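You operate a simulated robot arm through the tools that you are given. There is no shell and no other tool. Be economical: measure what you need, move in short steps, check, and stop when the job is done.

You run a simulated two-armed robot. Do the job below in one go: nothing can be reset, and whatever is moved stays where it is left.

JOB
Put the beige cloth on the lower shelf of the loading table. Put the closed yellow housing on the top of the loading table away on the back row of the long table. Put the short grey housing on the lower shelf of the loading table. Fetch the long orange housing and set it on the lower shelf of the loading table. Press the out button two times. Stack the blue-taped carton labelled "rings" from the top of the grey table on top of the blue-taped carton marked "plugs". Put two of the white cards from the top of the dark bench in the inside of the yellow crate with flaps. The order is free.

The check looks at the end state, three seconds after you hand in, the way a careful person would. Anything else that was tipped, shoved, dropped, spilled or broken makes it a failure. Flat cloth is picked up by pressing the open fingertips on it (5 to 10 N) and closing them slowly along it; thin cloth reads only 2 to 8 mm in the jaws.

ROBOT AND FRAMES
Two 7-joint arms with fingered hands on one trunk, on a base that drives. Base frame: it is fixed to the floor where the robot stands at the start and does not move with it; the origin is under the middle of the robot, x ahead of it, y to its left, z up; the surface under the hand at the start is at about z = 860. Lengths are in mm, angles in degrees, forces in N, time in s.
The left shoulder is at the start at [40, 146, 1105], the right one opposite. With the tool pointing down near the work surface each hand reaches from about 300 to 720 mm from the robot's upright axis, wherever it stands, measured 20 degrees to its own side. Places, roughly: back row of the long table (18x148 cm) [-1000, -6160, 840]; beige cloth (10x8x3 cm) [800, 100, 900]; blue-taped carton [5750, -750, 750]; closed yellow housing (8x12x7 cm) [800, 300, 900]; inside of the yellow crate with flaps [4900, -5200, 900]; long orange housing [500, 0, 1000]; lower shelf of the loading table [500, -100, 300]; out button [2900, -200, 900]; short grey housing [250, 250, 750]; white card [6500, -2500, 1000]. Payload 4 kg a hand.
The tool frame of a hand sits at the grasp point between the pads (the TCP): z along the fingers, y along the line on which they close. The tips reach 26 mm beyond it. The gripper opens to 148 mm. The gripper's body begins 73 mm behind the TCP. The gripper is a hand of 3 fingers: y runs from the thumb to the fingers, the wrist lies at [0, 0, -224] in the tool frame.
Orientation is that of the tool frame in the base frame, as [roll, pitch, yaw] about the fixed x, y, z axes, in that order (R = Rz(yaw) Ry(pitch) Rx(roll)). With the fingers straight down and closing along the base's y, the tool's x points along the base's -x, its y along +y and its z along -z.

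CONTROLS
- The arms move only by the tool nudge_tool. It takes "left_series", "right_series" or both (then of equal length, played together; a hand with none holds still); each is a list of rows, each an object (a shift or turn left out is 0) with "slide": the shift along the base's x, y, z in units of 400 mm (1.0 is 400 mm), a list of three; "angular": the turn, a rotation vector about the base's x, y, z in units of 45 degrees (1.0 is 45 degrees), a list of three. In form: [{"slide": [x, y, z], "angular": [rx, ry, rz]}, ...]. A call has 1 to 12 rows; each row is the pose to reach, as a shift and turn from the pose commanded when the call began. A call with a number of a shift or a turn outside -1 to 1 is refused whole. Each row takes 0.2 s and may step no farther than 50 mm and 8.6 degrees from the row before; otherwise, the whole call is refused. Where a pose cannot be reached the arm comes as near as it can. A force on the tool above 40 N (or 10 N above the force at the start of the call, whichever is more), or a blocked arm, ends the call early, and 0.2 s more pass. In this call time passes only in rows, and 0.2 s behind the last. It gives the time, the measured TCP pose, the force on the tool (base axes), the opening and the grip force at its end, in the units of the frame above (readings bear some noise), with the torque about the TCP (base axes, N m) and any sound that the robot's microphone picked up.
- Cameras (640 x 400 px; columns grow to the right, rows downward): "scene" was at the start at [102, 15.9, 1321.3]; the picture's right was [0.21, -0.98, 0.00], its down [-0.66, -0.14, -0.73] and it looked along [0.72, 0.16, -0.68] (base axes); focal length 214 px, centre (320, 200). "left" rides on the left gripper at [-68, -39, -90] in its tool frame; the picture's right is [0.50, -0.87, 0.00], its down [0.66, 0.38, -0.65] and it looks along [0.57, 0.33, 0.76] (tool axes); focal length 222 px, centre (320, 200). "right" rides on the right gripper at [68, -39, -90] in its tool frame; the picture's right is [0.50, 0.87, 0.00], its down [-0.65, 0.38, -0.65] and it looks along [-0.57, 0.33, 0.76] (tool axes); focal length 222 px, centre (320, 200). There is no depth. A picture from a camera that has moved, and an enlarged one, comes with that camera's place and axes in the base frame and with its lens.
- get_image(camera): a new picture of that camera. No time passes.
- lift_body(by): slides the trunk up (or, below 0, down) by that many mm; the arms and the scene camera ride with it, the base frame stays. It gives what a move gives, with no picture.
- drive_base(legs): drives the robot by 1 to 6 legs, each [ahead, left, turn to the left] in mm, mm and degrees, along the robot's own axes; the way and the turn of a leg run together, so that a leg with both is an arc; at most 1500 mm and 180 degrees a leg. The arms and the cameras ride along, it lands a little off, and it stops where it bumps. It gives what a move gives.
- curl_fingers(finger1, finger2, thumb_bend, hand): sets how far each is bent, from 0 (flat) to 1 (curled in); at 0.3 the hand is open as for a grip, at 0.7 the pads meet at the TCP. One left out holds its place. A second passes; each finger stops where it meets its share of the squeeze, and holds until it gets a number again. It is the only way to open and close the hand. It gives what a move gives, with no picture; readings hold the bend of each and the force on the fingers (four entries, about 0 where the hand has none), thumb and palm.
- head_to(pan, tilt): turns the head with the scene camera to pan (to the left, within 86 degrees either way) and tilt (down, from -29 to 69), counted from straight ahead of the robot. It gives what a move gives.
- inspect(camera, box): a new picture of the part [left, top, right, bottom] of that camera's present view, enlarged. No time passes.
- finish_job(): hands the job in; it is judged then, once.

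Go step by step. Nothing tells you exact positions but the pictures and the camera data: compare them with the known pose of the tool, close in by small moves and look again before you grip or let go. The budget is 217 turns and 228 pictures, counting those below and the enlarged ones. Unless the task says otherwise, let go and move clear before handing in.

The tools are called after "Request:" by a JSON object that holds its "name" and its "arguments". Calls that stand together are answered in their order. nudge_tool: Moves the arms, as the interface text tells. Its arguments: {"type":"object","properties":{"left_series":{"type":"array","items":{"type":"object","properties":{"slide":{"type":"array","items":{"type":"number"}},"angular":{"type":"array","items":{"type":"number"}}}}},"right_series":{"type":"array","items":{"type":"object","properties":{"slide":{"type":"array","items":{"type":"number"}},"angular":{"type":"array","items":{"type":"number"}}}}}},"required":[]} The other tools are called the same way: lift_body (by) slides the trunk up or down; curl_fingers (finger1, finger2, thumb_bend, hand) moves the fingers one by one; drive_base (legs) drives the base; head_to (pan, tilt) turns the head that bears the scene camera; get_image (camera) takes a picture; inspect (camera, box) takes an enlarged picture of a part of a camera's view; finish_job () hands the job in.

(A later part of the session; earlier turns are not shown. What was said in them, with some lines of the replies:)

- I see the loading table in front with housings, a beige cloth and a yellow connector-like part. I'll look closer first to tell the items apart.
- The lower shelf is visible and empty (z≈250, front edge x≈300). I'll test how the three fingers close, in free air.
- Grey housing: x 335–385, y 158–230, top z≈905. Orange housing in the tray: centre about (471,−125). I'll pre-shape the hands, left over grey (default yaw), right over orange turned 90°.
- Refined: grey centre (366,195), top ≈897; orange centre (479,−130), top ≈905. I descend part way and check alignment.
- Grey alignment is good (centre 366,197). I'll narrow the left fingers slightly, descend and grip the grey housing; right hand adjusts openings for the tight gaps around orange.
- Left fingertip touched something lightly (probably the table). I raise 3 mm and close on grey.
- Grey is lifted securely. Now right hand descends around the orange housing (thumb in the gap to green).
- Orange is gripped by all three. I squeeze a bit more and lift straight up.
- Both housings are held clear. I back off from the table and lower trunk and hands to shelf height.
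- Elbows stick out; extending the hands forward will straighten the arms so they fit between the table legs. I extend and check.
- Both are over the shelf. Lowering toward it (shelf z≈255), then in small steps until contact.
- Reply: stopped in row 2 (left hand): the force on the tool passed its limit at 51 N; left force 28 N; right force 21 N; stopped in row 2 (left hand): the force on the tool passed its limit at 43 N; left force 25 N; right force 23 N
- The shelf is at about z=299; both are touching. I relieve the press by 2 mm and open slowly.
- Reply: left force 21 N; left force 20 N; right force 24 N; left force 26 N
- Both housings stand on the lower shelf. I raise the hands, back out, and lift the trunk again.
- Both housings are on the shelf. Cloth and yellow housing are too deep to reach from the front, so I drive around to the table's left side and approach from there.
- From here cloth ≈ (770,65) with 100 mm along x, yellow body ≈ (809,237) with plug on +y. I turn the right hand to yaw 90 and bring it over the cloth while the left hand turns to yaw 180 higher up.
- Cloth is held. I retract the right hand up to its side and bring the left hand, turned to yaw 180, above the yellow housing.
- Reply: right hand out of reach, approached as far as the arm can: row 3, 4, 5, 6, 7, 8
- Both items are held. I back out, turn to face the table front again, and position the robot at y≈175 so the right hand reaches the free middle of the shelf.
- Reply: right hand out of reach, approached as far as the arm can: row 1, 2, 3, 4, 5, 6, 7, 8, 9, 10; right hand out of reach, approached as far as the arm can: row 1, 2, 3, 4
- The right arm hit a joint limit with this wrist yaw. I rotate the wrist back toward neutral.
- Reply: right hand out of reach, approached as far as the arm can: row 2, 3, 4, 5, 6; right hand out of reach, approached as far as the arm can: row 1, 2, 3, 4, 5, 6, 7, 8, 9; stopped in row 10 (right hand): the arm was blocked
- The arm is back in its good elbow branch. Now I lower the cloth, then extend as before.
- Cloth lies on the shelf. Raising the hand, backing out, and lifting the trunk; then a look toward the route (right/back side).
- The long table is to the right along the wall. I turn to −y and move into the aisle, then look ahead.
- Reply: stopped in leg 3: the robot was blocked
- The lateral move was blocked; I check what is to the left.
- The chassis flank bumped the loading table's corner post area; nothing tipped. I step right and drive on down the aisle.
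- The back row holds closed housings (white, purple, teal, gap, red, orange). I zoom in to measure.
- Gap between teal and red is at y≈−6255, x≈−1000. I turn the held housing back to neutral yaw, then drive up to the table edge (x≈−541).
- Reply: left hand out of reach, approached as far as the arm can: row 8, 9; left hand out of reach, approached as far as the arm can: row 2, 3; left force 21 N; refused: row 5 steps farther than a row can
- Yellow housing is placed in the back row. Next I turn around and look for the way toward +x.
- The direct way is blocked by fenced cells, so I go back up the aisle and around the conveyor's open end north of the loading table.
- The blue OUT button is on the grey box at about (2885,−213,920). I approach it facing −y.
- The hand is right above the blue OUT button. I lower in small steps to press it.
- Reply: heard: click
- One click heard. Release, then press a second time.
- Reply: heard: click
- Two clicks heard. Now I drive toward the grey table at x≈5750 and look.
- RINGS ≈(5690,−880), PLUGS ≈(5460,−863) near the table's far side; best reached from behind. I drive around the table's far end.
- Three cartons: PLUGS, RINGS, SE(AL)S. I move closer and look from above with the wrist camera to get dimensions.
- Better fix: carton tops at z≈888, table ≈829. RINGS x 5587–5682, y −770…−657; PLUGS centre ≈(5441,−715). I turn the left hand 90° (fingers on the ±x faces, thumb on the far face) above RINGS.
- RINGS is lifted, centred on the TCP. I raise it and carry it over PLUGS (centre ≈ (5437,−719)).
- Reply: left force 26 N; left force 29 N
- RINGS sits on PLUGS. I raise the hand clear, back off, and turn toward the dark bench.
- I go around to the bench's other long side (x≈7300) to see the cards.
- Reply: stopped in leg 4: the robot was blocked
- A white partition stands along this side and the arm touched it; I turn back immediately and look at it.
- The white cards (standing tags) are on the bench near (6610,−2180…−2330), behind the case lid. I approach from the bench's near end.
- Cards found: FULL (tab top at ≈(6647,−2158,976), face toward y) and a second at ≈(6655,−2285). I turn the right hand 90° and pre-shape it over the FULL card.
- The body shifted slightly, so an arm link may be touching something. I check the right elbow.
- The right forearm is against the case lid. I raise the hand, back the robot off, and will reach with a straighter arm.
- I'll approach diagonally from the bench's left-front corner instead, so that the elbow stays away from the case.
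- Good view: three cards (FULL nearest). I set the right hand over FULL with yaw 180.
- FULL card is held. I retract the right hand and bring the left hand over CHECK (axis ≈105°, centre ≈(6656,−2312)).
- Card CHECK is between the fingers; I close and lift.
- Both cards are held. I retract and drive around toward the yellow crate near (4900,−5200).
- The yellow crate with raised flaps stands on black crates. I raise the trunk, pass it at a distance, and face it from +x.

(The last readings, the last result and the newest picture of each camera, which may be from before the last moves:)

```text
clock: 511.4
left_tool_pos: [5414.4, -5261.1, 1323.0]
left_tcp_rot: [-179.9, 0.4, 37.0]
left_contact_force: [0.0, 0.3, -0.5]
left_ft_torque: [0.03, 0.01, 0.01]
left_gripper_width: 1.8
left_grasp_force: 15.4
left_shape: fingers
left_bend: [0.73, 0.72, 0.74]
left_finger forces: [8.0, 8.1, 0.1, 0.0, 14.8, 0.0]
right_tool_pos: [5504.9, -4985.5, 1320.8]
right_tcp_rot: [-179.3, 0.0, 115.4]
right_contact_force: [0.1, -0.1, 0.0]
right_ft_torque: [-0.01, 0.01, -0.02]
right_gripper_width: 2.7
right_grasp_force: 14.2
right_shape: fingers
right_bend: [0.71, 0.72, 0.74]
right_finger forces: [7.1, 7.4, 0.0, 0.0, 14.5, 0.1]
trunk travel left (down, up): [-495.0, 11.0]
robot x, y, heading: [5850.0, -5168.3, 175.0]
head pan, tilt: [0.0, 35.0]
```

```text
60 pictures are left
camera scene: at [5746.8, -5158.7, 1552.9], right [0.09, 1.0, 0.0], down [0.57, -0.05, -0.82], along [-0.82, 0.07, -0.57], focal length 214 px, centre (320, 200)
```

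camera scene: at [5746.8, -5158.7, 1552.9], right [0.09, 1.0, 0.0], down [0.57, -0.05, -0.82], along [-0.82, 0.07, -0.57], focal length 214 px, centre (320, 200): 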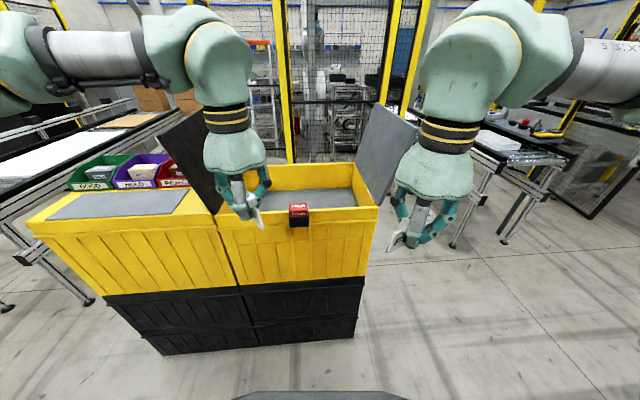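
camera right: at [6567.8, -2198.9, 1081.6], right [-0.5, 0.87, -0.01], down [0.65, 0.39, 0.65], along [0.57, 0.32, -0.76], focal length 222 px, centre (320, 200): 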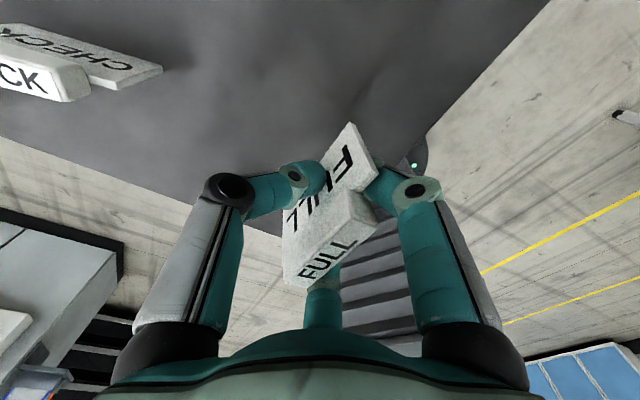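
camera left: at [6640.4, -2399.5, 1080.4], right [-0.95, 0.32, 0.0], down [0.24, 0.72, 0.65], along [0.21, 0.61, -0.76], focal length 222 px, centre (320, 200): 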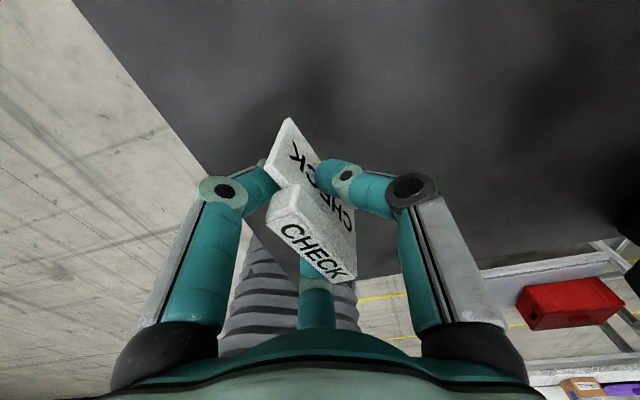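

The target is the open crate (rim z≈1060, inside y −5480…−4880, floor ≈ z 930) with flaps at both ends. I place one card at a time; right hand first with the robot shifted so the elbow stays between the flaps.

Request:
{"name": "nudge_tool", "arguments": {"left_series": [{"slide": [0.1, 0, 0]}, {"slide": [0.2, 0, 0]}, {"slide": [0.28, 0, 0]}]}}

Request:
{"name": "drive_base", "arguments": {"legs": [[0, 0, 5], [0, 255, 0], [270, 0, 0]]}}

Request:
{"name": "head_to", "arguments": {"pan": -10, "tilt": 45}}

Request:
{"name": "get_image", "arguments": {"camera": "scene"}}

```text
clock: 512.2
left_tool_pos: [5528.8, -5260.2, 1321.5]
left_tcp_rot: [-179.9, 0.5, 37.1]
left_contact_force: [0.5, -0.5, -0.3]
left_ft_torque: [0.01, 0.05, 0.01]
left_gripper_width: 1.6
left_grasp_force: 15.9
left_shape: fingers
left_bend: [0.73, 0.73, 0.74]
left_finger forces: [7.9, 8.0, 0.0, 0.1, 14.9, 0.0]
right_tool_pos: [5504.7, -4985.1, 1320.4]
right_tcp_rot: [-179.2, 0.0, 115.5]
right_contact_force: [-0.4, 0.5, -0.1]
right_ft_torque: [-0.02, 0.01, 0.05]
right_gripper_width: 2.4
right_grasp_force: 13.9
right_shape: fingers
right_bend: [0.71, 0.72, 0.74]
right_finger forces: [7.0, 7.4, 0.0, 0.0, 14.4, 0.0]
trunk travel left (down, up): [-495.0, 11.0]
robot x, y, heading: [5854.5, -5166.8, 174.7]
head pan, tilt: [0.0, 35.0]
```

```text
clock: 516.0
left_tool_pos: [5275.8, -5542.6, 1324.0]
left_tcp_rot: [-179.7, 0.6, 42.1]
left_contact_force: [0.5, 0.3, -0.9]
left_ft_torque: [-0.01, 0.01, 0.03]
left_gripper_width: 1.6
left_grasp_force: 15.4
left_shape: fingers
left_bend: [0.73, 0.73, 0.74]
left_finger forces: [8.1, 8.0, 0.0, 0.1, 14.9, 0.0]
right_tool_pos: [5228.0, -5271.2, 1322.4]
right_tcp_rot: [-179.2, 0.0, 120.6]
right_contact_force: [-0.3, 0.1, -0.2]
right_ft_torque: [0.01, 0.01, -0.01]
right_gripper_width: 2.6
right_grasp_force: 14.2
right_shape: fingers
right_bend: [0.71, 0.72, 0.74]
right_finger forces: [7.0, 7.4, 0.0, 0.0, 14.5, 0.1]
trunk travel left (down, up): [-495.0, 11.0]
robot x, y, heading: [5589.9, -5421.5, -179.7]
head pan, tilt: [0.0, 35.0]
```

```text
clock: 516.8
left_tool_pos: [5274.0, -5543.9, 1323.6]
left_tcp_rot: [-179.8, 0.5, 42.2]
left_contact_force: [0.5, 0.1, 0.1]
left_ft_torque: [0.0, 0.0, 0.05]
left_gripper_width: 1.7
left_grasp_force: 15.2
left_shape: fingers
left_bend: [0.73, 0.73, 0.74]
left_finger forces: [8.0, 8.0, 0.0, 0.1, 14.9, 0.0]
right_tool_pos: [5224.9, -5271.7, 1319.4]
right_tcp_rot: [-179.2, 0.0, 120.7]
right_contact_force: [-0.4, -0.7, 0.3]
right_ft_torque: [-0.04, -0.02, -0.02]
right_gripper_width: 2.6
right_grasp_force: 14.8
right_shape: fingers
right_bend: [0.71, 0.72, 0.74]
right_finger forces: [7.1, 7.4, 0.0, 0.0, 14.6, 0.0]
trunk travel left (down, up): [-495.0, 11.0]
robot x, y, heading: [5591.9, -5423.7, -179.8]
head pan, tilt: [-10.0, 45.0]
```

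```text
59 pictures are left
camera scene: at [5490.0, -5408.5, 1538.1], right [0.17, 0.99, 0.0], down [0.7, -0.12, -0.71], along [-0.7, 0.12, -0.71], focal length 214 px, centre (320, 200)
```

scene: 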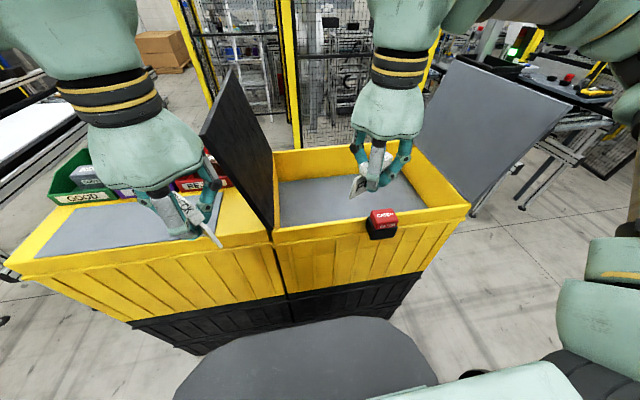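

Request:
{"name": "nudge_tool", "arguments": {"right_series": [{"slide": [-0.1, 0, 0]}, {"slide": [-0.2, 0, 0]}, {"slide": [-0.3, 0.01, 0]}, {"slide": [-0.4, 0.02, -0.02]}, {"slide": [-0.5, 0.03, -0.05]}, {"slide": [-0.6, 0.04, -0.1]}, {"slide": [-0.66, 0.05, -0.18]}, {"slide": [-0.66, 0.05, -0.28]}, {"slide": [-0.66, 0.05, -0.38]}, {"slide": [-0.66, 0.05, -0.48]}, {"slide": [-0.66, 0.05, -0.58]}, {"slide": [-0.66, 0.05, -0.68]}]}}

Request:
{"name": "get_image", "arguments": {"camera": "scene"}}

Request:
{"name": "get_image", "arguments": {"camera": "right"}}

```text
clock: 519.4
left_tool_pos: [5271.9, -5542.1, 1322.3]
left_tcp_rot: [-179.9, 0.6, 42.2]
left_contact_force: [-0.1, 0.4, 0.3]
left_ft_torque: [-0.04, 0.01, -0.02]
left_gripper_width: 1.7
left_grasp_force: 15.5
left_shape: fingers
left_bend: [0.73, 0.73, 0.74]
left_finger forces: [8.0, 7.9, 0.0, 0.1, 14.9, 0.0]
right_tool_pos: [4960.7, -5249.9, 1049.3]
right_tcp_rot: [-179.3, 0.0, 120.7]
right_contact_force: [-0.4, -0.5, -0.7]
right_ft_torque: [0.02, 0.04, 0.0]
right_gripper_width: 2.5
right_grasp_force: 13.7
right_shape: fingers
right_bend: [0.72, 0.72, 0.74]
right_finger forces: [7.1, 7.4, 0.0, 0.0, 14.4, 0.0]
trunk travel left (down, up): [-495.0, 11.0]
robot x, y, heading: [5591.0, -5422.0, -179.9]
head pan, tilt: [-10.0, 45.0]
```

```text
58 pictures are left
camera scene: at [5489.0, -5407.8, 1537.9], right [0.17, 0.99, 0.0], down [0.7, -0.12, -0.71], along [-0.7, 0.12, -0.71], focal length 214 px, centre (320, 200)
```

scene: 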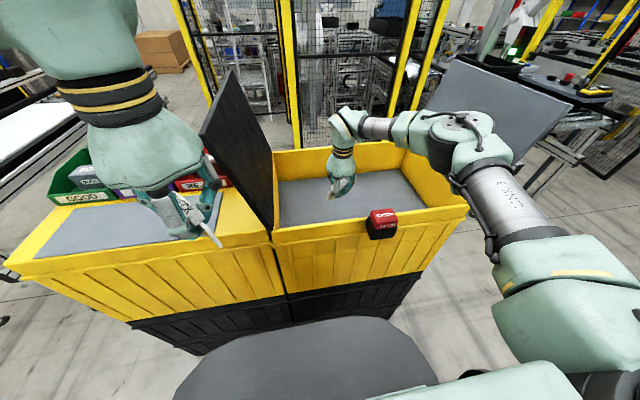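

```text
57 pictures are left
camera right: at [4893.8, -5210.7, 1141.6], right [0.49, 0.87, -0.01], down [0.67, -0.37, 0.65], along [0.56, -0.33, -0.76], focal length 222 px, centre (320, 200)
```

right: 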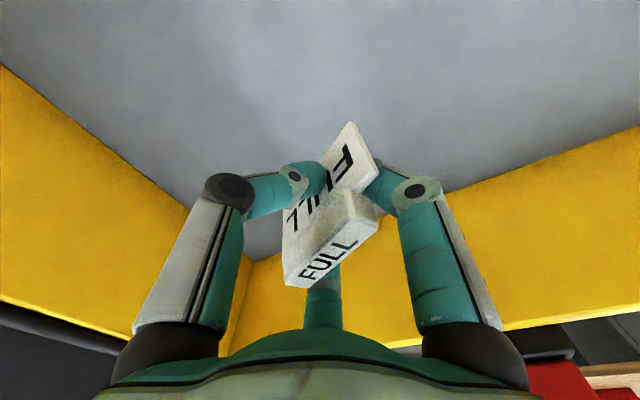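

Request:
{"name": "nudge_tool", "arguments": {"right_series": [{"slide": [0, 0, -0.06]}, {"slide": [0, 0, -0.12]}]}}

Request:
{"name": "nudge_tool", "arguments": {"right_series": [{"slide": [0, 0, -0.02]}, {"slide": [0, 0, -0.04]}, {"slide": [0, 0, -0.06]}, {"slide": [0, 0, -0.08]}, {"slide": [0, 0, -0.1]}]}}

Request:
{"name": "get_image", "arguments": {"camera": "right"}}

```text
clock: 520.0
left_tool_pos: [5273.5, -5543.3, 1322.8]
left_tcp_rot: [-179.9, 0.4, 42.2]
left_contact_force: [-0.2, 0.3, -0.6]
left_ft_torque: [0.0, 0.0, -0.01]
left_gripper_width: 2.0
left_grasp_force: 14.9
left_shape: fingers
left_bend: [0.73, 0.73, 0.74]
left_finger forces: [8.0, 8.0, 0.0, 0.0, 15.0, 0.1]
right_tool_pos: [4961.4, -5250.0, 1001.3]
right_tcp_rot: [-179.1, 0.1, 120.6]
right_contact_force: [0.1, 0.0, 0.0]
right_ft_torque: [-0.03, 0.01, 0.0]
right_gripper_width: 2.4
right_grasp_force: 14.7
right_shape: fingers
right_bend: [0.72, 0.72, 0.74]
right_finger forces: [7.1, 7.4, 0.0, 0.0, 14.5, 0.1]
trunk travel left (down, up): [-495.0, 11.0]
robot x, y, heading: [5588.3, -5419.6, -179.7]
head pan, tilt: [-10.0, 45.0]
```

```text
clock: 521.2
left_tool_pos: [5272.3, -5542.9, 1322.3]
left_tcp_rot: [-179.9, 0.4, 42.2]
left_contact_force: [-1.0, 0.4, -1.0]
left_ft_torque: [0.0, 0.01, 0.05]
left_gripper_width: 1.3
left_grasp_force: 15.1
left_shape: fingers
left_bend: [0.73, 0.73, 0.74]
left_finger forces: [8.1, 8.1, 0.0, 0.1, 14.8, 0.0]
right_tool_pos: [4961.0, -5251.3, 961.6]
right_tcp_rot: [-179.3, -0.1, 120.6]
right_contact_force: [0.3, 0.0, -0.9]
right_ft_torque: [-0.01, -0.02, -0.01]
right_gripper_width: 2.0
right_grasp_force: 14.7
right_shape: fingers
right_bend: [0.72, 0.72, 0.74]
right_finger forces: [7.1, 7.3, 0.0, 0.1, 14.5, 0.0]
trunk travel left (down, up): [-495.0, 11.0]
robot x, y, heading: [5590.2, -5420.5, -179.7]
head pan, tilt: [-10.0, 45.0]
```

```text
56 pictures are left
camera right: at [4892.3, -5213.3, 1053.8], right [0.49, 0.87, -0.01], down [0.67, -0.37, 0.65], along [0.56, -0.33, -0.76], focal length 222 px, centre (320, 200)
```

right: 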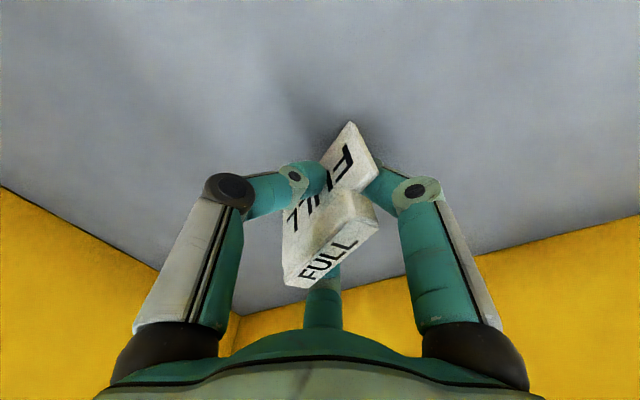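

Request:
{"name": "nudge_tool", "arguments": {"right_series": [{"slide": [0, 0, -0.015]}, {"slide": [0, 0, -0.03]}, {"slide": [0, 0, -0.045]}, {"slide": [0, 0, -0.06]}, {"slide": [0, 0, -0.075]}]}}

Request:
{"name": "get_image", "arguments": {"camera": "right"}}

```text
clock: 522.0
left_tool_pos: [5274.7, -5543.5, 1322.0]
left_tcp_rot: [-179.8, 0.5, 42.3]
left_contact_force: [-0.1, 0.5, 0.2]
left_ft_torque: [0.01, 0.0, -0.04]
left_gripper_width: 1.8
left_grasp_force: 15.4
left_shape: fingers
left_bend: [0.73, 0.73, 0.74]
left_finger forces: [8.0, 8.0, 0.1, 0.0, 14.9, 0.1]
right_tool_pos: [4956.5, -5254.0, 952.7]
right_tcp_rot: [-178.2, -0.2, 120.5]
right_contact_force: [6.8, -2.1, 20.6]
right_ft_torque: [0.07, -0.27, -0.03]
right_gripper_width: 1.4
right_grasp_force: 24.5
right_shape: fingers
right_bend: [0.72, 0.73, 0.78]
right_finger forces: [14.2, 15.2, 0.0, 0.1, 18.6, 0.0]
trunk travel left (down, up): [-495.0, 11.0]
robot x, y, heading: [5589.0, -5419.4, -179.6]
head pan, tilt: [-10.0, 45.0]
stopped in row 4 (right hand): the force on the tool passed its limit at 42 N (the readings are from after the stop); the commanded pose is now the measured one
```

```text
55 pictures are left
camera right: at [4890.2, -5214.0, 1045.8], right [0.49, 0.87, -0.03], down [0.68, -0.36, 0.64], along [0.55, -0.33, -0.77], focal length 222 px, centre (320, 200)
```

right: 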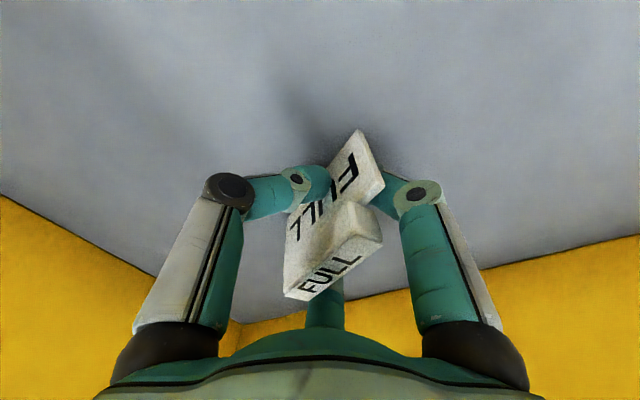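

On the crate floor. I relieve a little, open, and withdraw straight up.

Request:
{"name": "nudge_tool", "arguments": {"right_series": [{"slide": [0, 0, 0.008]}]}}

Request:
{"name": "curl_fingers", "arguments": {"hand": "right", "finger1": 0.6, "finger2": 0.6, "thumb_bend": 0.64}}

Request:
{"name": "curl_fingers", "arguments": {"hand": "right", "finger1": 0.42, "finger2": 0.42, "thumb_bend": 0.42}}

Request:
{"name": "nudge_tool", "arguments": {"right_series": [{"slide": [0, 0, 0.1]}, {"slide": [0, 0, 0.2]}, {"slide": [0, 0, 0.3]}, {"slide": [0, 0, 0.4]}, {"slide": [0.02, 0, 0.5]}, {"slide": [0.08, 0, 0.6]}, {"slide": [0.16, 0, 0.68]}, {"slide": [0.25, 0, 0.75]}, {"slide": [0.35, 0, 0.8]}, {"slide": [0.46, 0, 0.83]}, {"slide": [0.57, 0, 0.85]}, {"slide": [0.68, 0, 0.85]}]}}

Request:
{"name": "get_image", "arguments": {"camera": "scene"}}

```text
clock: 522.4
left_tool_pos: [5273.8, -5545.3, 1322.7]
left_tcp_rot: [-179.8, 0.5, 42.3]
left_contact_force: [0.1, 0.5, 0.0]
left_ft_torque: [-0.02, 0.02, 0.0]
left_gripper_width: 1.7
left_grasp_force: 15.4
left_shape: fingers
left_bend: [0.73, 0.73, 0.74]
left_finger forces: [8.0, 8.0, 0.0, 0.0, 15.0, 0.0]
right_tool_pos: [4955.9, -5254.6, 954.4]
right_tcp_rot: [-178.5, -0.2, 120.6]
right_contact_force: [2.3, -2.0, 14.7]
right_ft_torque: [0.03, -0.09, -0.05]
right_gripper_width: 1.4
right_grasp_force: 22.5
right_shape: fingers
right_bend: [0.72, 0.73, 0.78]
right_finger forces: [12.7, 13.3, 0.0, 0.0, 19.2, 0.0]
trunk travel left (down, up): [-495.0, 11.0]
robot x, y, heading: [5590.5, -5419.8, -179.7]
head pan, tilt: [-10.0, 45.0]
```

```text
clock: 523.4
left_tool_pos: [5274.2, -5542.7, 1323.8]
left_tcp_rot: [-179.8, 0.5, 42.2]
left_contact_force: [0.5, 0.4, -1.2]
left_ft_torque: [-0.01, 0.02, 0.0]
left_gripper_width: 1.7
left_grasp_force: 15.8
left_shape: fingers
left_bend: [0.73, 0.73, 0.74]
left_finger forces: [8.0, 7.9, 0.1, 0.1, 14.9, 0.0]
right_tool_pos: [4956.6, -5251.0, 954.7]
right_tcp_rot: [-178.2, -0.2, 120.5]
right_contact_force: [-0.2, 1.6, 18.2]
right_ft_torque: [0.18, -0.17, 0.01]
right_gripper_width: 16.9
right_grasp_force: 9.0
right_shape: fingers
right_bend: [0.63, 0.64, 0.64]
right_finger forces: [10.5, 7.0, 0.0, 0.1, 0.6, 0.1]
trunk travel left (down, up): [-495.0, 11.0]
robot x, y, heading: [5589.9, -5421.6, -179.5]
head pan, tilt: [-10.0, 45.0]
```

```text
clock: 524.4
left_tool_pos: [5276.8, -5544.7, 1322.6]
left_tcp_rot: [-179.7, 0.4, 42.2]
left_contact_force: [-0.7, -0.1, -1.0]
left_ft_torque: [-0.02, 0.0, 0.0]
left_gripper_width: 1.6
left_grasp_force: 15.9
left_shape: fingers
left_bend: [0.73, 0.73, 0.74]
left_finger forces: [8.1, 8.0, 0.0, 0.0, 14.9, 0.1]
right_tool_pos: [4957.3, -5254.3, 956.2]
right_tcp_rot: [-178.2, -0.4, 120.6]
right_contact_force: [-4.3, -2.9, 28.9]
right_ft_torque: [0.18, -0.56, 0.03]
right_gripper_width: 75.4
right_grasp_force: 14.6
right_shape: fingers
right_bend: [0.46, 0.47, 0.42]
right_finger forces: [13.0, 16.4, 0.0, 0.1, 0.1, 0.0]
trunk travel left (down, up): [-495.0, 11.0]
robot x, y, heading: [5588.8, -5421.3, -179.8]
head pan, tilt: [-10.0, 45.0]
```

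```text
clock: 527.0
left_tool_pos: [5274.0, -5544.2, 1322.3]
left_tcp_rot: [-179.8, 0.4, 42.3]
left_contact_force: [0.1, 0.5, -0.9]
left_ft_torque: [0.0, -0.02, 0.02]
left_gripper_width: 1.6
left_grasp_force: 15.2
left_shape: fingers
left_bend: [0.73, 0.73, 0.74]
left_finger forces: [8.0, 8.0, 0.0, 0.1, 14.9, 0.1]
right_tool_pos: [5231.9, -5250.0, 1289.2]
right_tcp_rot: [-178.4, -0.3, 120.6]
right_contact_force: [0.0, -0.4, 0.0]
right_ft_torque: [0.01, -0.01, 0.01]
right_gripper_width: 88.2
right_grasp_force: 0.0
right_shape: fingers
right_bend: [0.42, 0.42, 0.42]
right_finger forces: [0.1, 0.1, 0.0, 0.0, 0.1, 0.1]
trunk travel left (down, up): [-495.0, 11.0]
robot x, y, heading: [5588.1, -5419.3, -179.9]
head pan, tilt: [-10.0, 45.0]
```

```text
54 pictures are left
camera scene: at [5491.0, -5408.1, 1538.1], right [0.17, 0.99, 0.0], down [0.7, -0.12, -0.71], along [-0.7, 0.12, -0.71], focal length 214 px, centre (320, 200)
```

scene: 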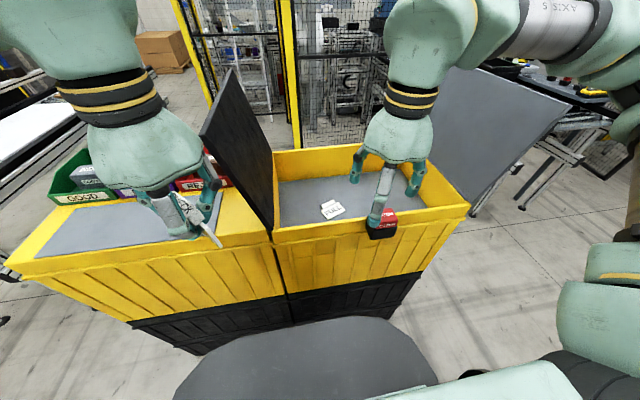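

Card 1 is inside. I back up slightly, shift to +y, and bring the left hand in with CHECK.

Request:
{"name": "nudge_tool", "arguments": {"right_series": [{"slide": [0.1, 0, 0.04]}, {"slide": [0.2, 0, 0.08]}]}}

Request:
{"name": "drive_base", "arguments": {"legs": [[-200, 0, 0], [0, -480, 0], [200, 0, 0]]}}

Request:
{"name": "head_to", "arguments": {"pan": 15, "tilt": 45}}

Request:
{"name": "get_image", "arguments": {"camera": "scene"}}

```text
clock: 527.6
left_tool_pos: [5275.1, -5541.9, 1323.0]
left_tcp_rot: [-179.8, 0.7, 42.2]
left_contact_force: [0.1, -0.6, -0.4]
left_ft_torque: [0.01, 0.01, -0.01]
left_gripper_width: 1.5
left_grasp_force: 15.5
left_shape: fingers
left_bend: [0.73, 0.73, 0.74]
left_finger forces: [8.0, 8.0, 0.0, 0.0, 14.9, 0.1]
right_tool_pos: [5312.7, -5252.8, 1324.8]
right_tcp_rot: [-178.4, -0.3, 120.5]
right_contact_force: [0.7, 0.3, -0.5]
right_ft_torque: [0.03, 0.03, 0.03]
right_gripper_width: 88.2
right_grasp_force: 0.0
right_shape: fingers
right_bend: [0.42, 0.42, 0.42]
right_finger forces: [0.0, 0.1, 0.0, 0.1, 0.0, 0.1]
trunk travel left (down, up): [-495.0, 11.0]
robot x, y, heading: [5590.8, -5419.1, -179.7]
head pan, tilt: [-10.0, 45.0]
```

```text
clock: 532.8
left_tool_pos: [5278.8, -5078.8, 1324.2]
left_tcp_rot: [-179.7, 0.7, 42.0]
left_contact_force: [0.2, 0.2, -0.7]
left_ft_torque: [-0.03, 0.06, 0.01]
left_gripper_width: 1.4
left_grasp_force: 15.0
left_shape: fingers
left_bend: [0.73, 0.73, 0.74]
left_finger forces: [8.0, 8.0, 0.0, 0.0, 14.9, 0.1]
right_tool_pos: [5315.9, -4789.4, 1326.0]
right_tcp_rot: [-178.3, -0.3, 120.5]
right_contact_force: [0.6, -0.1, 0.0]
right_ft_torque: [0.06, 0.04, 0.01]
right_gripper_width: 88.1
right_grasp_force: 0.1
right_shape: fingers
right_bend: [0.42, 0.42, 0.42]
right_finger forces: [0.1, 0.0, 0.0, 0.0, 0.0, 0.1]
trunk travel left (down, up): [-495.0, 11.0]
robot x, y, heading: [5590.2, -4958.1, -180.1]
head pan, tilt: [-10.0, 45.0]
```

```text
clock: 533.7
left_tool_pos: [5273.4, -5079.1, 1322.7]
left_tcp_rot: [-179.9, 0.4, 42.2]
left_contact_force: [0.1, -0.1, -0.8]
left_ft_torque: [0.0, -0.03, 0.03]
left_gripper_width: 1.7
left_grasp_force: 15.6
left_shape: fingers
left_bend: [0.73, 0.73, 0.74]
left_finger forces: [7.9, 8.0, 0.1, 0.1, 15.0, 0.0]
right_tool_pos: [5309.9, -4789.3, 1323.6]
right_tcp_rot: [-178.5, -0.3, 120.5]
right_contact_force: [-1.0, -0.6, -0.4]
right_ft_torque: [0.03, 0.01, 0.0]
right_gripper_width: 88.4
right_grasp_force: 0.1
right_shape: fingers
right_bend: [0.42, 0.42, 0.42]
right_finger forces: [0.1, 0.1, 0.0, 0.0, 0.0, 0.0]
trunk travel left (down, up): [-495.0, 11.0]
robot x, y, heading: [5592.1, -4952.7, -180.0]
head pan, tilt: [15.0, 45.0]
```

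```text
53 pictures are left
camera scene: at [5491.1, -4979.6, 1537.9], right [-0.26, 0.97, 0.0], down [0.68, 0.18, -0.71], along [-0.68, -0.18, -0.71], focal length 214 px, centre (320, 200)
```

scene: 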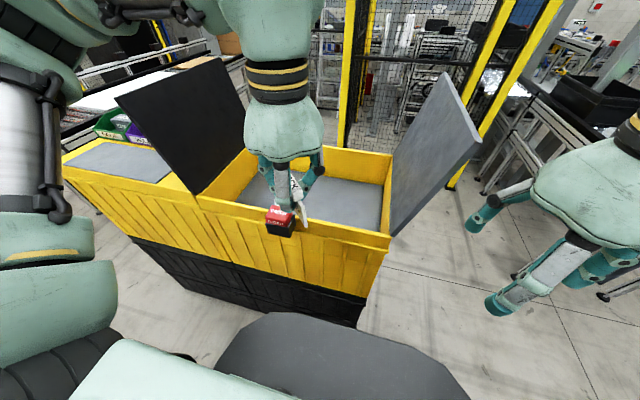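

Request:
{"name": "nudge_tool", "arguments": {"left_series": [{"slide": [-0.1, 0, 0]}, {"slide": [-0.2, 0, 0]}, {"slide": [-0.3, 0.01, 0]}, {"slide": [-0.4, 0.015, -0.02]}, {"slide": [-0.5, 0.02, -0.05]}, {"slide": [-0.6, 0.02, -0.1]}, {"slide": [-0.7, 0.02, -0.14]}, {"slide": [-0.77, 0.02, -0.22]}, {"slide": [-0.77, 0.02, -0.33]}, {"slide": [-0.77, 0.02, -0.45]}, {"slide": [-0.77, 0.02, -0.57]}, {"slide": [-0.77, 0.02, -0.69]}]}}

Request:
{"name": "get_image", "arguments": {"camera": "scene"}}

Request:
{"name": "get_image", "arguments": {"camera": "left"}}

```text
clock: 536.3
left_tool_pos: [4966.7, -5070.0, 1047.4]
left_tcp_rot: [-179.7, 0.5, 42.2]
left_contact_force: [1.0, -0.8, -0.1]
left_ft_torque: [-0.01, 0.0, 0.01]
left_gripper_width: 1.5
left_grasp_force: 15.4
left_shape: fingers
left_bend: [0.73, 0.73, 0.74]
left_finger forces: [8.1, 8.3, 0.0, 0.0, 14.6, 0.0]
right_tool_pos: [5311.6, -4788.1, 1322.7]
right_tcp_rot: [-178.5, -0.3, 120.6]
right_contact_force: [-0.6, 0.0, -0.2]
right_ft_torque: [-0.01, -0.01, 0.01]
right_gripper_width: 88.3
right_grasp_force: 0.0
right_shape: fingers
right_bend: [0.42, 0.42, 0.42]
right_finger forces: [0.1, 0.1, 0.1, 0.0, 0.0, 0.0]
trunk travel left (down, up): [-495.0, 11.0]
robot x, y, heading: [5589.8, -4959.2, -179.9]
head pan, tilt: [15.0, 45.0]
```

```text
52 pictures are left
camera scene: at [5491.7, -4979.9, 1537.9], right [-0.26, 0.97, 0.0], down [0.68, 0.18, -0.71], along [-0.68, -0.18, -0.71], focal length 214 px, centre (320, 200)
```

scene: 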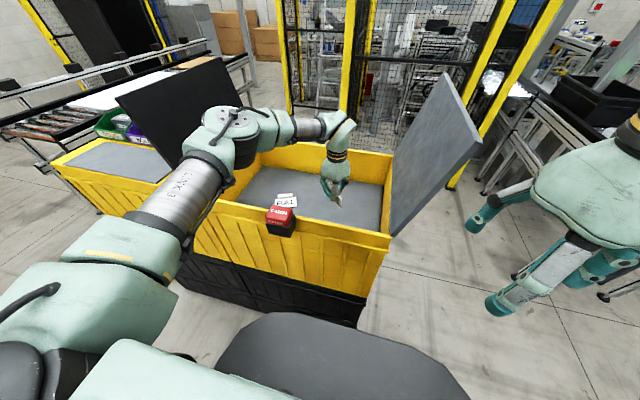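

```text
51 pictures are left
camera left: at [4891.4, -5084.9, 1139.2], right [-0.21, 0.98, 0.0], down [0.75, 0.16, 0.65], along [0.63, 0.14, -0.76], focal length 222 px, centre (320, 200)
```

left: 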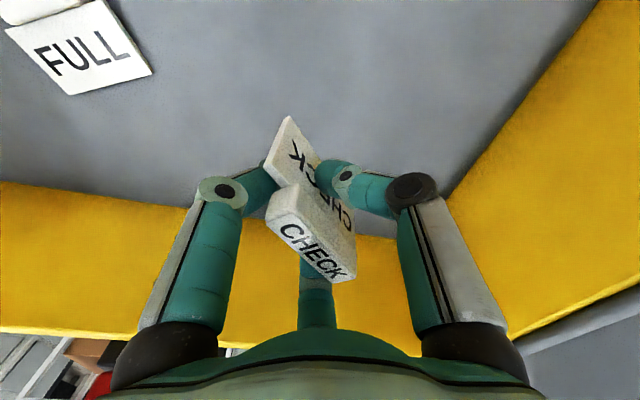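

Request:
{"name": "nudge_tool", "arguments": {"left_series": [{"slide": [0, 0, -0.06]}, {"slide": [0, 0, -0.12]}, {"slide": [0, 0, -0.17]}, {"slide": [0, 0, -0.2]}]}}

Request:
{"name": "nudge_tool", "arguments": {"left_series": [{"slide": [0, 0, -0.01]}, {"slide": [0, 0, -0.02]}]}}

Request:
{"name": "get_image", "arguments": {"camera": "scene"}}

```text
clock: 537.3
left_tool_pos: [4967.4, -5072.2, 967.7]
left_tcp_rot: [-179.7, 0.6, 42.1]
left_contact_force: [-0.4, -1.0, 0.1]
left_ft_torque: [0.02, -0.03, 0.03]
left_gripper_width: 1.3
left_grasp_force: 16.0
left_shape: fingers
left_bend: [0.73, 0.73, 0.74]
left_finger forces: [8.2, 8.2, 0.0, 0.0, 14.7, 0.0]
right_tool_pos: [5313.3, -4788.3, 1324.4]
right_tcp_rot: [-178.4, -0.2, 120.5]
right_contact_force: [0.3, 0.0, 1.0]
right_ft_torque: [0.0, -0.02, 0.01]
right_gripper_width: 88.1
right_grasp_force: 0.1
right_shape: fingers
right_bend: [0.42, 0.42, 0.42]
right_finger forces: [0.0, 0.0, 0.0, 0.1, 0.0, 0.1]
trunk travel left (down, up): [-495.0, 11.0]
robot x, y, heading: [5593.2, -4956.7, -179.6]
head pan, tilt: [15.0, 45.0]
```

```text
clock: 537.9
left_tool_pos: [4966.8, -5071.3, 960.6]
left_tcp_rot: [-179.7, 0.5, 42.1]
left_contact_force: [-0.1, -0.9, 3.9]
left_ft_torque: [-0.01, 0.0, 0.03]
left_gripper_width: 1.1
left_grasp_force: 16.8
left_shape: fingers
left_bend: [0.73, 0.73, 0.74]
left_finger forces: [9.0, 9.0, 0.1, 0.0, 16.2, 0.0]
right_tool_pos: [5312.6, -4788.6, 1324.5]
right_tcp_rot: [-178.5, -0.2, 120.5]
right_contact_force: [0.6, -0.2, 0.1]
right_ft_torque: [-0.02, 0.01, -0.05]
right_gripper_width: 88.1
right_grasp_force: 0.0
right_shape: fingers
right_bend: [0.42, 0.42, 0.42]
right_finger forces: [0.0, 0.0, 0.0, 0.0, 0.0, 0.1]
trunk travel left (down, up): [-495.0, 11.0]
robot x, y, heading: [5596.5, -4956.0, -179.8]
head pan, tilt: [15.0, 45.0]
```

```text
50 pictures are left
camera scene: at [5493.5, -4979.6, 1538.1], right [-0.26, 0.97, 0.0], down [0.68, 0.18, -0.71], along [-0.68, -0.18, -0.71], focal length 214 px, centre (320, 200)
```

scene: 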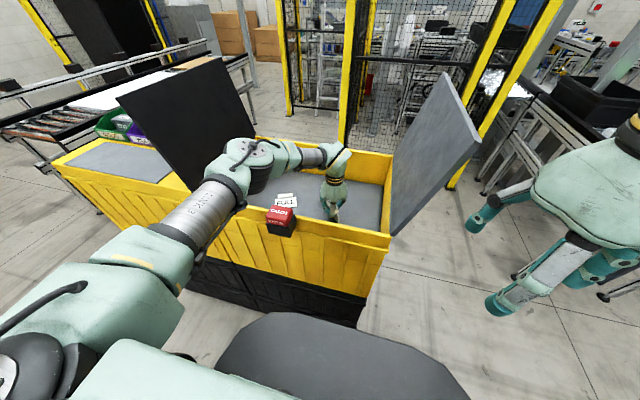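

Request:
{"name": "curl_fingers", "arguments": {"hand": "left", "finger1": 0.62, "finger2": 0.62, "thumb_bend": 0.62}}

Request:
{"name": "curl_fingers", "arguments": {"hand": "left", "finger1": 0.44, "finger2": 0.44, "thumb_bend": 0.42}}

Request:
{"name": "nudge_tool", "arguments": {"left_series": [{"slide": [0, 0, 0.1]}, {"slide": [0, 0, 0.2]}, {"slide": [0, 0, 0.3]}, {"slide": [0, 0, 0.4]}, {"slide": [0.02, 0, 0.5]}, {"slide": [0.08, 0, 0.6]}, {"slide": [0.16, 0, 0.68]}, {"slide": [0.25, 0, 0.75]}, {"slide": [0.35, 0, 0.8]}, {"slide": [0.46, 0, 0.83]}, {"slide": [0.57, 0, 0.85]}, {"slide": [0.68, 0, 0.85]}]}}

Request:
{"name": "drive_base", "arguments": {"legs": [[-300, 0, 0]]}}

Request:
{"name": "get_image", "arguments": {"camera": "scene"}}

```text
clock: 538.9
left_tool_pos: [4965.5, -5070.8, 959.1]
left_tcp_rot: [-179.8, 0.5, 42.1]
left_contact_force: [1.0, -0.9, -0.2]
left_ft_torque: [-0.04, 0.0, -0.04]
left_gripper_width: 22.9
left_grasp_force: 0.0
left_shape: fingers
left_bend: [0.62, 0.62, 0.62]
left_finger forces: [0.0, 0.0, 0.0, 0.0, 0.2, 0.0]
right_tool_pos: [5312.2, -4788.2, 1323.0]
right_tcp_rot: [-178.5, -0.2, 120.5]
right_contact_force: [-0.8, 1.0, 0.2]
right_ft_torque: [-0.03, 0.01, -0.04]
right_gripper_width: 88.1
right_grasp_force: 0.1
right_shape: fingers
right_bend: [0.42, 0.42, 0.42]
right_finger forces: [0.0, 0.0, 0.1, 0.0, 0.0, 0.1]
trunk travel left (down, up): [-495.0, 11.0]
robot x, y, heading: [5589.7, -4956.6, -179.9]
head pan, tilt: [15.0, 45.0]
```

```text
clock: 539.9
left_tool_pos: [4966.8, -5072.3, 958.9]
left_tcp_rot: [-179.8, 0.5, 42.0]
left_contact_force: [-0.5, -1.0, 0.3]
left_ft_torque: [0.02, -0.02, 0.02]
left_gripper_width: 84.8
left_grasp_force: 0.1
left_shape: fingers
left_bend: [0.44, 0.44, 0.42]
left_finger forces: [0.1, 0.1, 0.1, 0.0, 0.0, 0.1]
right_tool_pos: [5312.1, -4787.5, 1324.7]
right_tcp_rot: [-178.6, -0.1, 120.5]
right_contact_force: [-0.5, 0.6, 0.9]
right_ft_torque: [0.01, 0.0, 0.03]
right_gripper_width: 88.3
right_grasp_force: 0.1
right_shape: fingers
right_bend: [0.42, 0.42, 0.42]
right_finger forces: [0.0, 0.1, 0.0, 0.1, 0.0, 0.1]
trunk travel left (down, up): [-495.0, 11.0]
robot x, y, heading: [5589.6, -4954.5, -180.2]
head pan, tilt: [15.0, 45.0]
```

```text
clock: 542.5
left_tool_pos: [5238.6, -5070.9, 1298.2]
left_tcp_rot: [-179.8, 0.5, 42.3]
left_contact_force: [0.4, 0.5, -0.5]
left_ft_torque: [0.01, -0.01, 0.01]
left_gripper_width: 84.9
left_grasp_force: 0.0
left_shape: fingers
left_bend: [0.44, 0.44, 0.42]
left_finger forces: [0.0, 0.1, 0.0, 0.0, 0.1, 0.0]
right_tool_pos: [5312.9, -4788.3, 1325.3]
right_tcp_rot: [-178.4, -0.3, 120.6]
right_contact_force: [0.4, -0.3, 0.6]
right_ft_torque: [0.01, 0.03, -0.03]
right_gripper_width: 88.4
right_grasp_force: 0.1
right_shape: fingers
right_bend: [0.42, 0.42, 0.42]
right_finger forces: [0.0, 0.1, 0.1, 0.1, 0.0, 0.1]
trunk travel left (down, up): [-495.0, 11.0]
robot x, y, heading: [5594.5, -4953.5, -180.0]
head pan, tilt: [15.0, 45.0]
```

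```text
clock: 544.6
left_tool_pos: [5536.7, -5068.4, 1297.6]
left_tcp_rot: [-179.9, 0.3, 41.8]
left_contact_force: [-1.0, -0.5, -0.2]
left_ft_torque: [-0.01, -0.02, -0.01]
left_gripper_width: 85.0
left_grasp_force: 0.1
left_shape: fingers
left_bend: [0.44, 0.44, 0.42]
left_finger forces: [0.0, 0.1, 0.1, 0.1, 0.0, 0.1]
right_tool_pos: [5612.1, -4787.1, 1322.8]
right_tcp_rot: [-178.5, -0.1, 120.1]
right_contact_force: [-1.0, -0.1, -1.2]
right_ft_torque: [0.03, -0.05, 0.02]
right_gripper_width: 88.3
right_grasp_force: 0.0
right_shape: fingers
right_bend: [0.42, 0.42, 0.42]
right_finger forces: [0.0, 0.1, 0.0, 0.1, 0.1, 0.0]
trunk travel left (down, up): [-495.0, 11.0]
robot x, y, heading: [5893.3, -4955.4, 179.8]
head pan, tilt: [15.0, 45.0]
```

```text
49 pictures are left
camera scene: at [5792.2, -4979.6, 1537.8], right [-0.25, 0.97, 0.0], down [0.69, 0.18, -0.71], along [-0.68, -0.18, -0.71], focal length 214 px, centre (320, 200)
```

scene: 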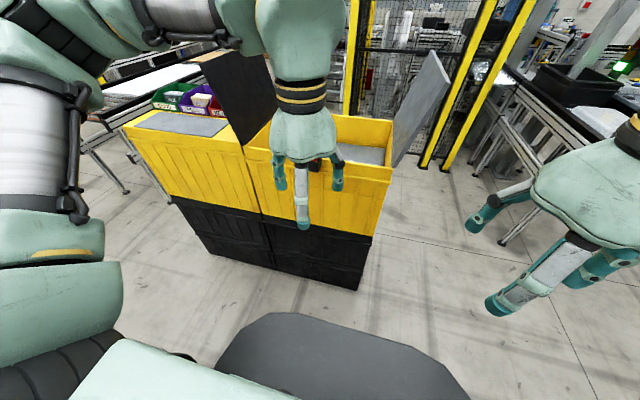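

Request:
{"name": "nudge_tool", "arguments": {"left_series": [{"slide": [0.1, -0.05, 0]}, {"slide": [0.15, -0.15, 0]}, {"slide": [0.15, -0.25, 0]}, {"slide": [0.15, -0.35, 0]}, {"slide": [0.15, -0.45, 0]}]}}

Request:
{"name": "inspect", "arguments": {"camera": "scene", "box": [200, 80, 460, 240]}}

```text
clock: 545.8
left_tool_pos: [5599.8, -5249.3, 1296.9]
left_tcp_rot: [-179.8, 0.4, 41.8]
left_contact_force: [-0.6, -0.7, -0.2]
left_ft_torque: [-0.01, -0.01, 0.02]
left_gripper_width: 84.8
left_grasp_force: 0.0
left_shape: fingers
left_bend: [0.44, 0.44, 0.42]
left_finger forces: [0.1, 0.0, 0.0, 0.0, 0.1, 0.0]
right_tool_pos: [5616.7, -4788.7, 1324.0]
right_tcp_rot: [-178.4, -0.3, 120.1]
right_contact_force: [0.3, -1.1, -0.3]
right_ft_torque: [0.06, 0.03, -0.01]
right_gripper_width: 88.4
right_grasp_force: 0.1
right_shape: fingers
right_bend: [0.42, 0.42, 0.42]
right_finger forces: [0.0, 0.1, 0.0, 0.0, 0.0, 0.0]
trunk travel left (down, up): [-495.0, 11.0]
robot x, y, heading: [5894.2, -4955.0, 179.6]
head pan, tilt: [15.0, 45.0]
```

```text
2.46 times, centred on (330, 160) of scene
camera zoom: at [5796.4, -4982.0, 1538.0], right [-0.25, 0.97, 0.0], down [0.68, 0.18, -0.71], along [-0.68, -0.18, -0.71], focal length 528 px, centre (295, 298)
```

zoom: 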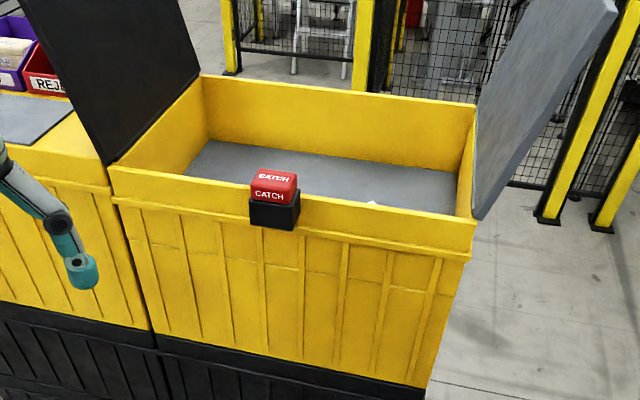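

Both cards are inside the crate, with CHECK's edge just visible and FULL hidden behind the catch. Everything else is in place and both hands are empty and clear, so I hand in.

Request:
{"name": "finish_job", "arguments": {}}

```text
The job is handed in.
```

I handed in with every step carried out. I checked each placement by camera as I made it, but I did not go back to look at the loading table or the dark bench before handing in.

- **Lower shelf of the loading table:** the beige cloth, the short grey housing and the long orange housing are on it.
- **Yellow housing:** it stands in the back row of the long table, in the gap between the teal and red ones.
- **Out button:** pressed twice, with a click heard each time.
- **Cartons:** RINGS is stacked on PLUGS on the grey table.
- **White cards:** FULL and CHECK are inside the yellow crate with flaps.

There were three accidental contacts on the way:

- **Loading table:** the base bumped its corner.
- **White partition at the dark bench:** the right side of the robot, probably the arm, pressed against it.
- **Case lid on the bench:** the right arm pressed against it.

In pictures taken after each contact, nothing looked tipped or moved.
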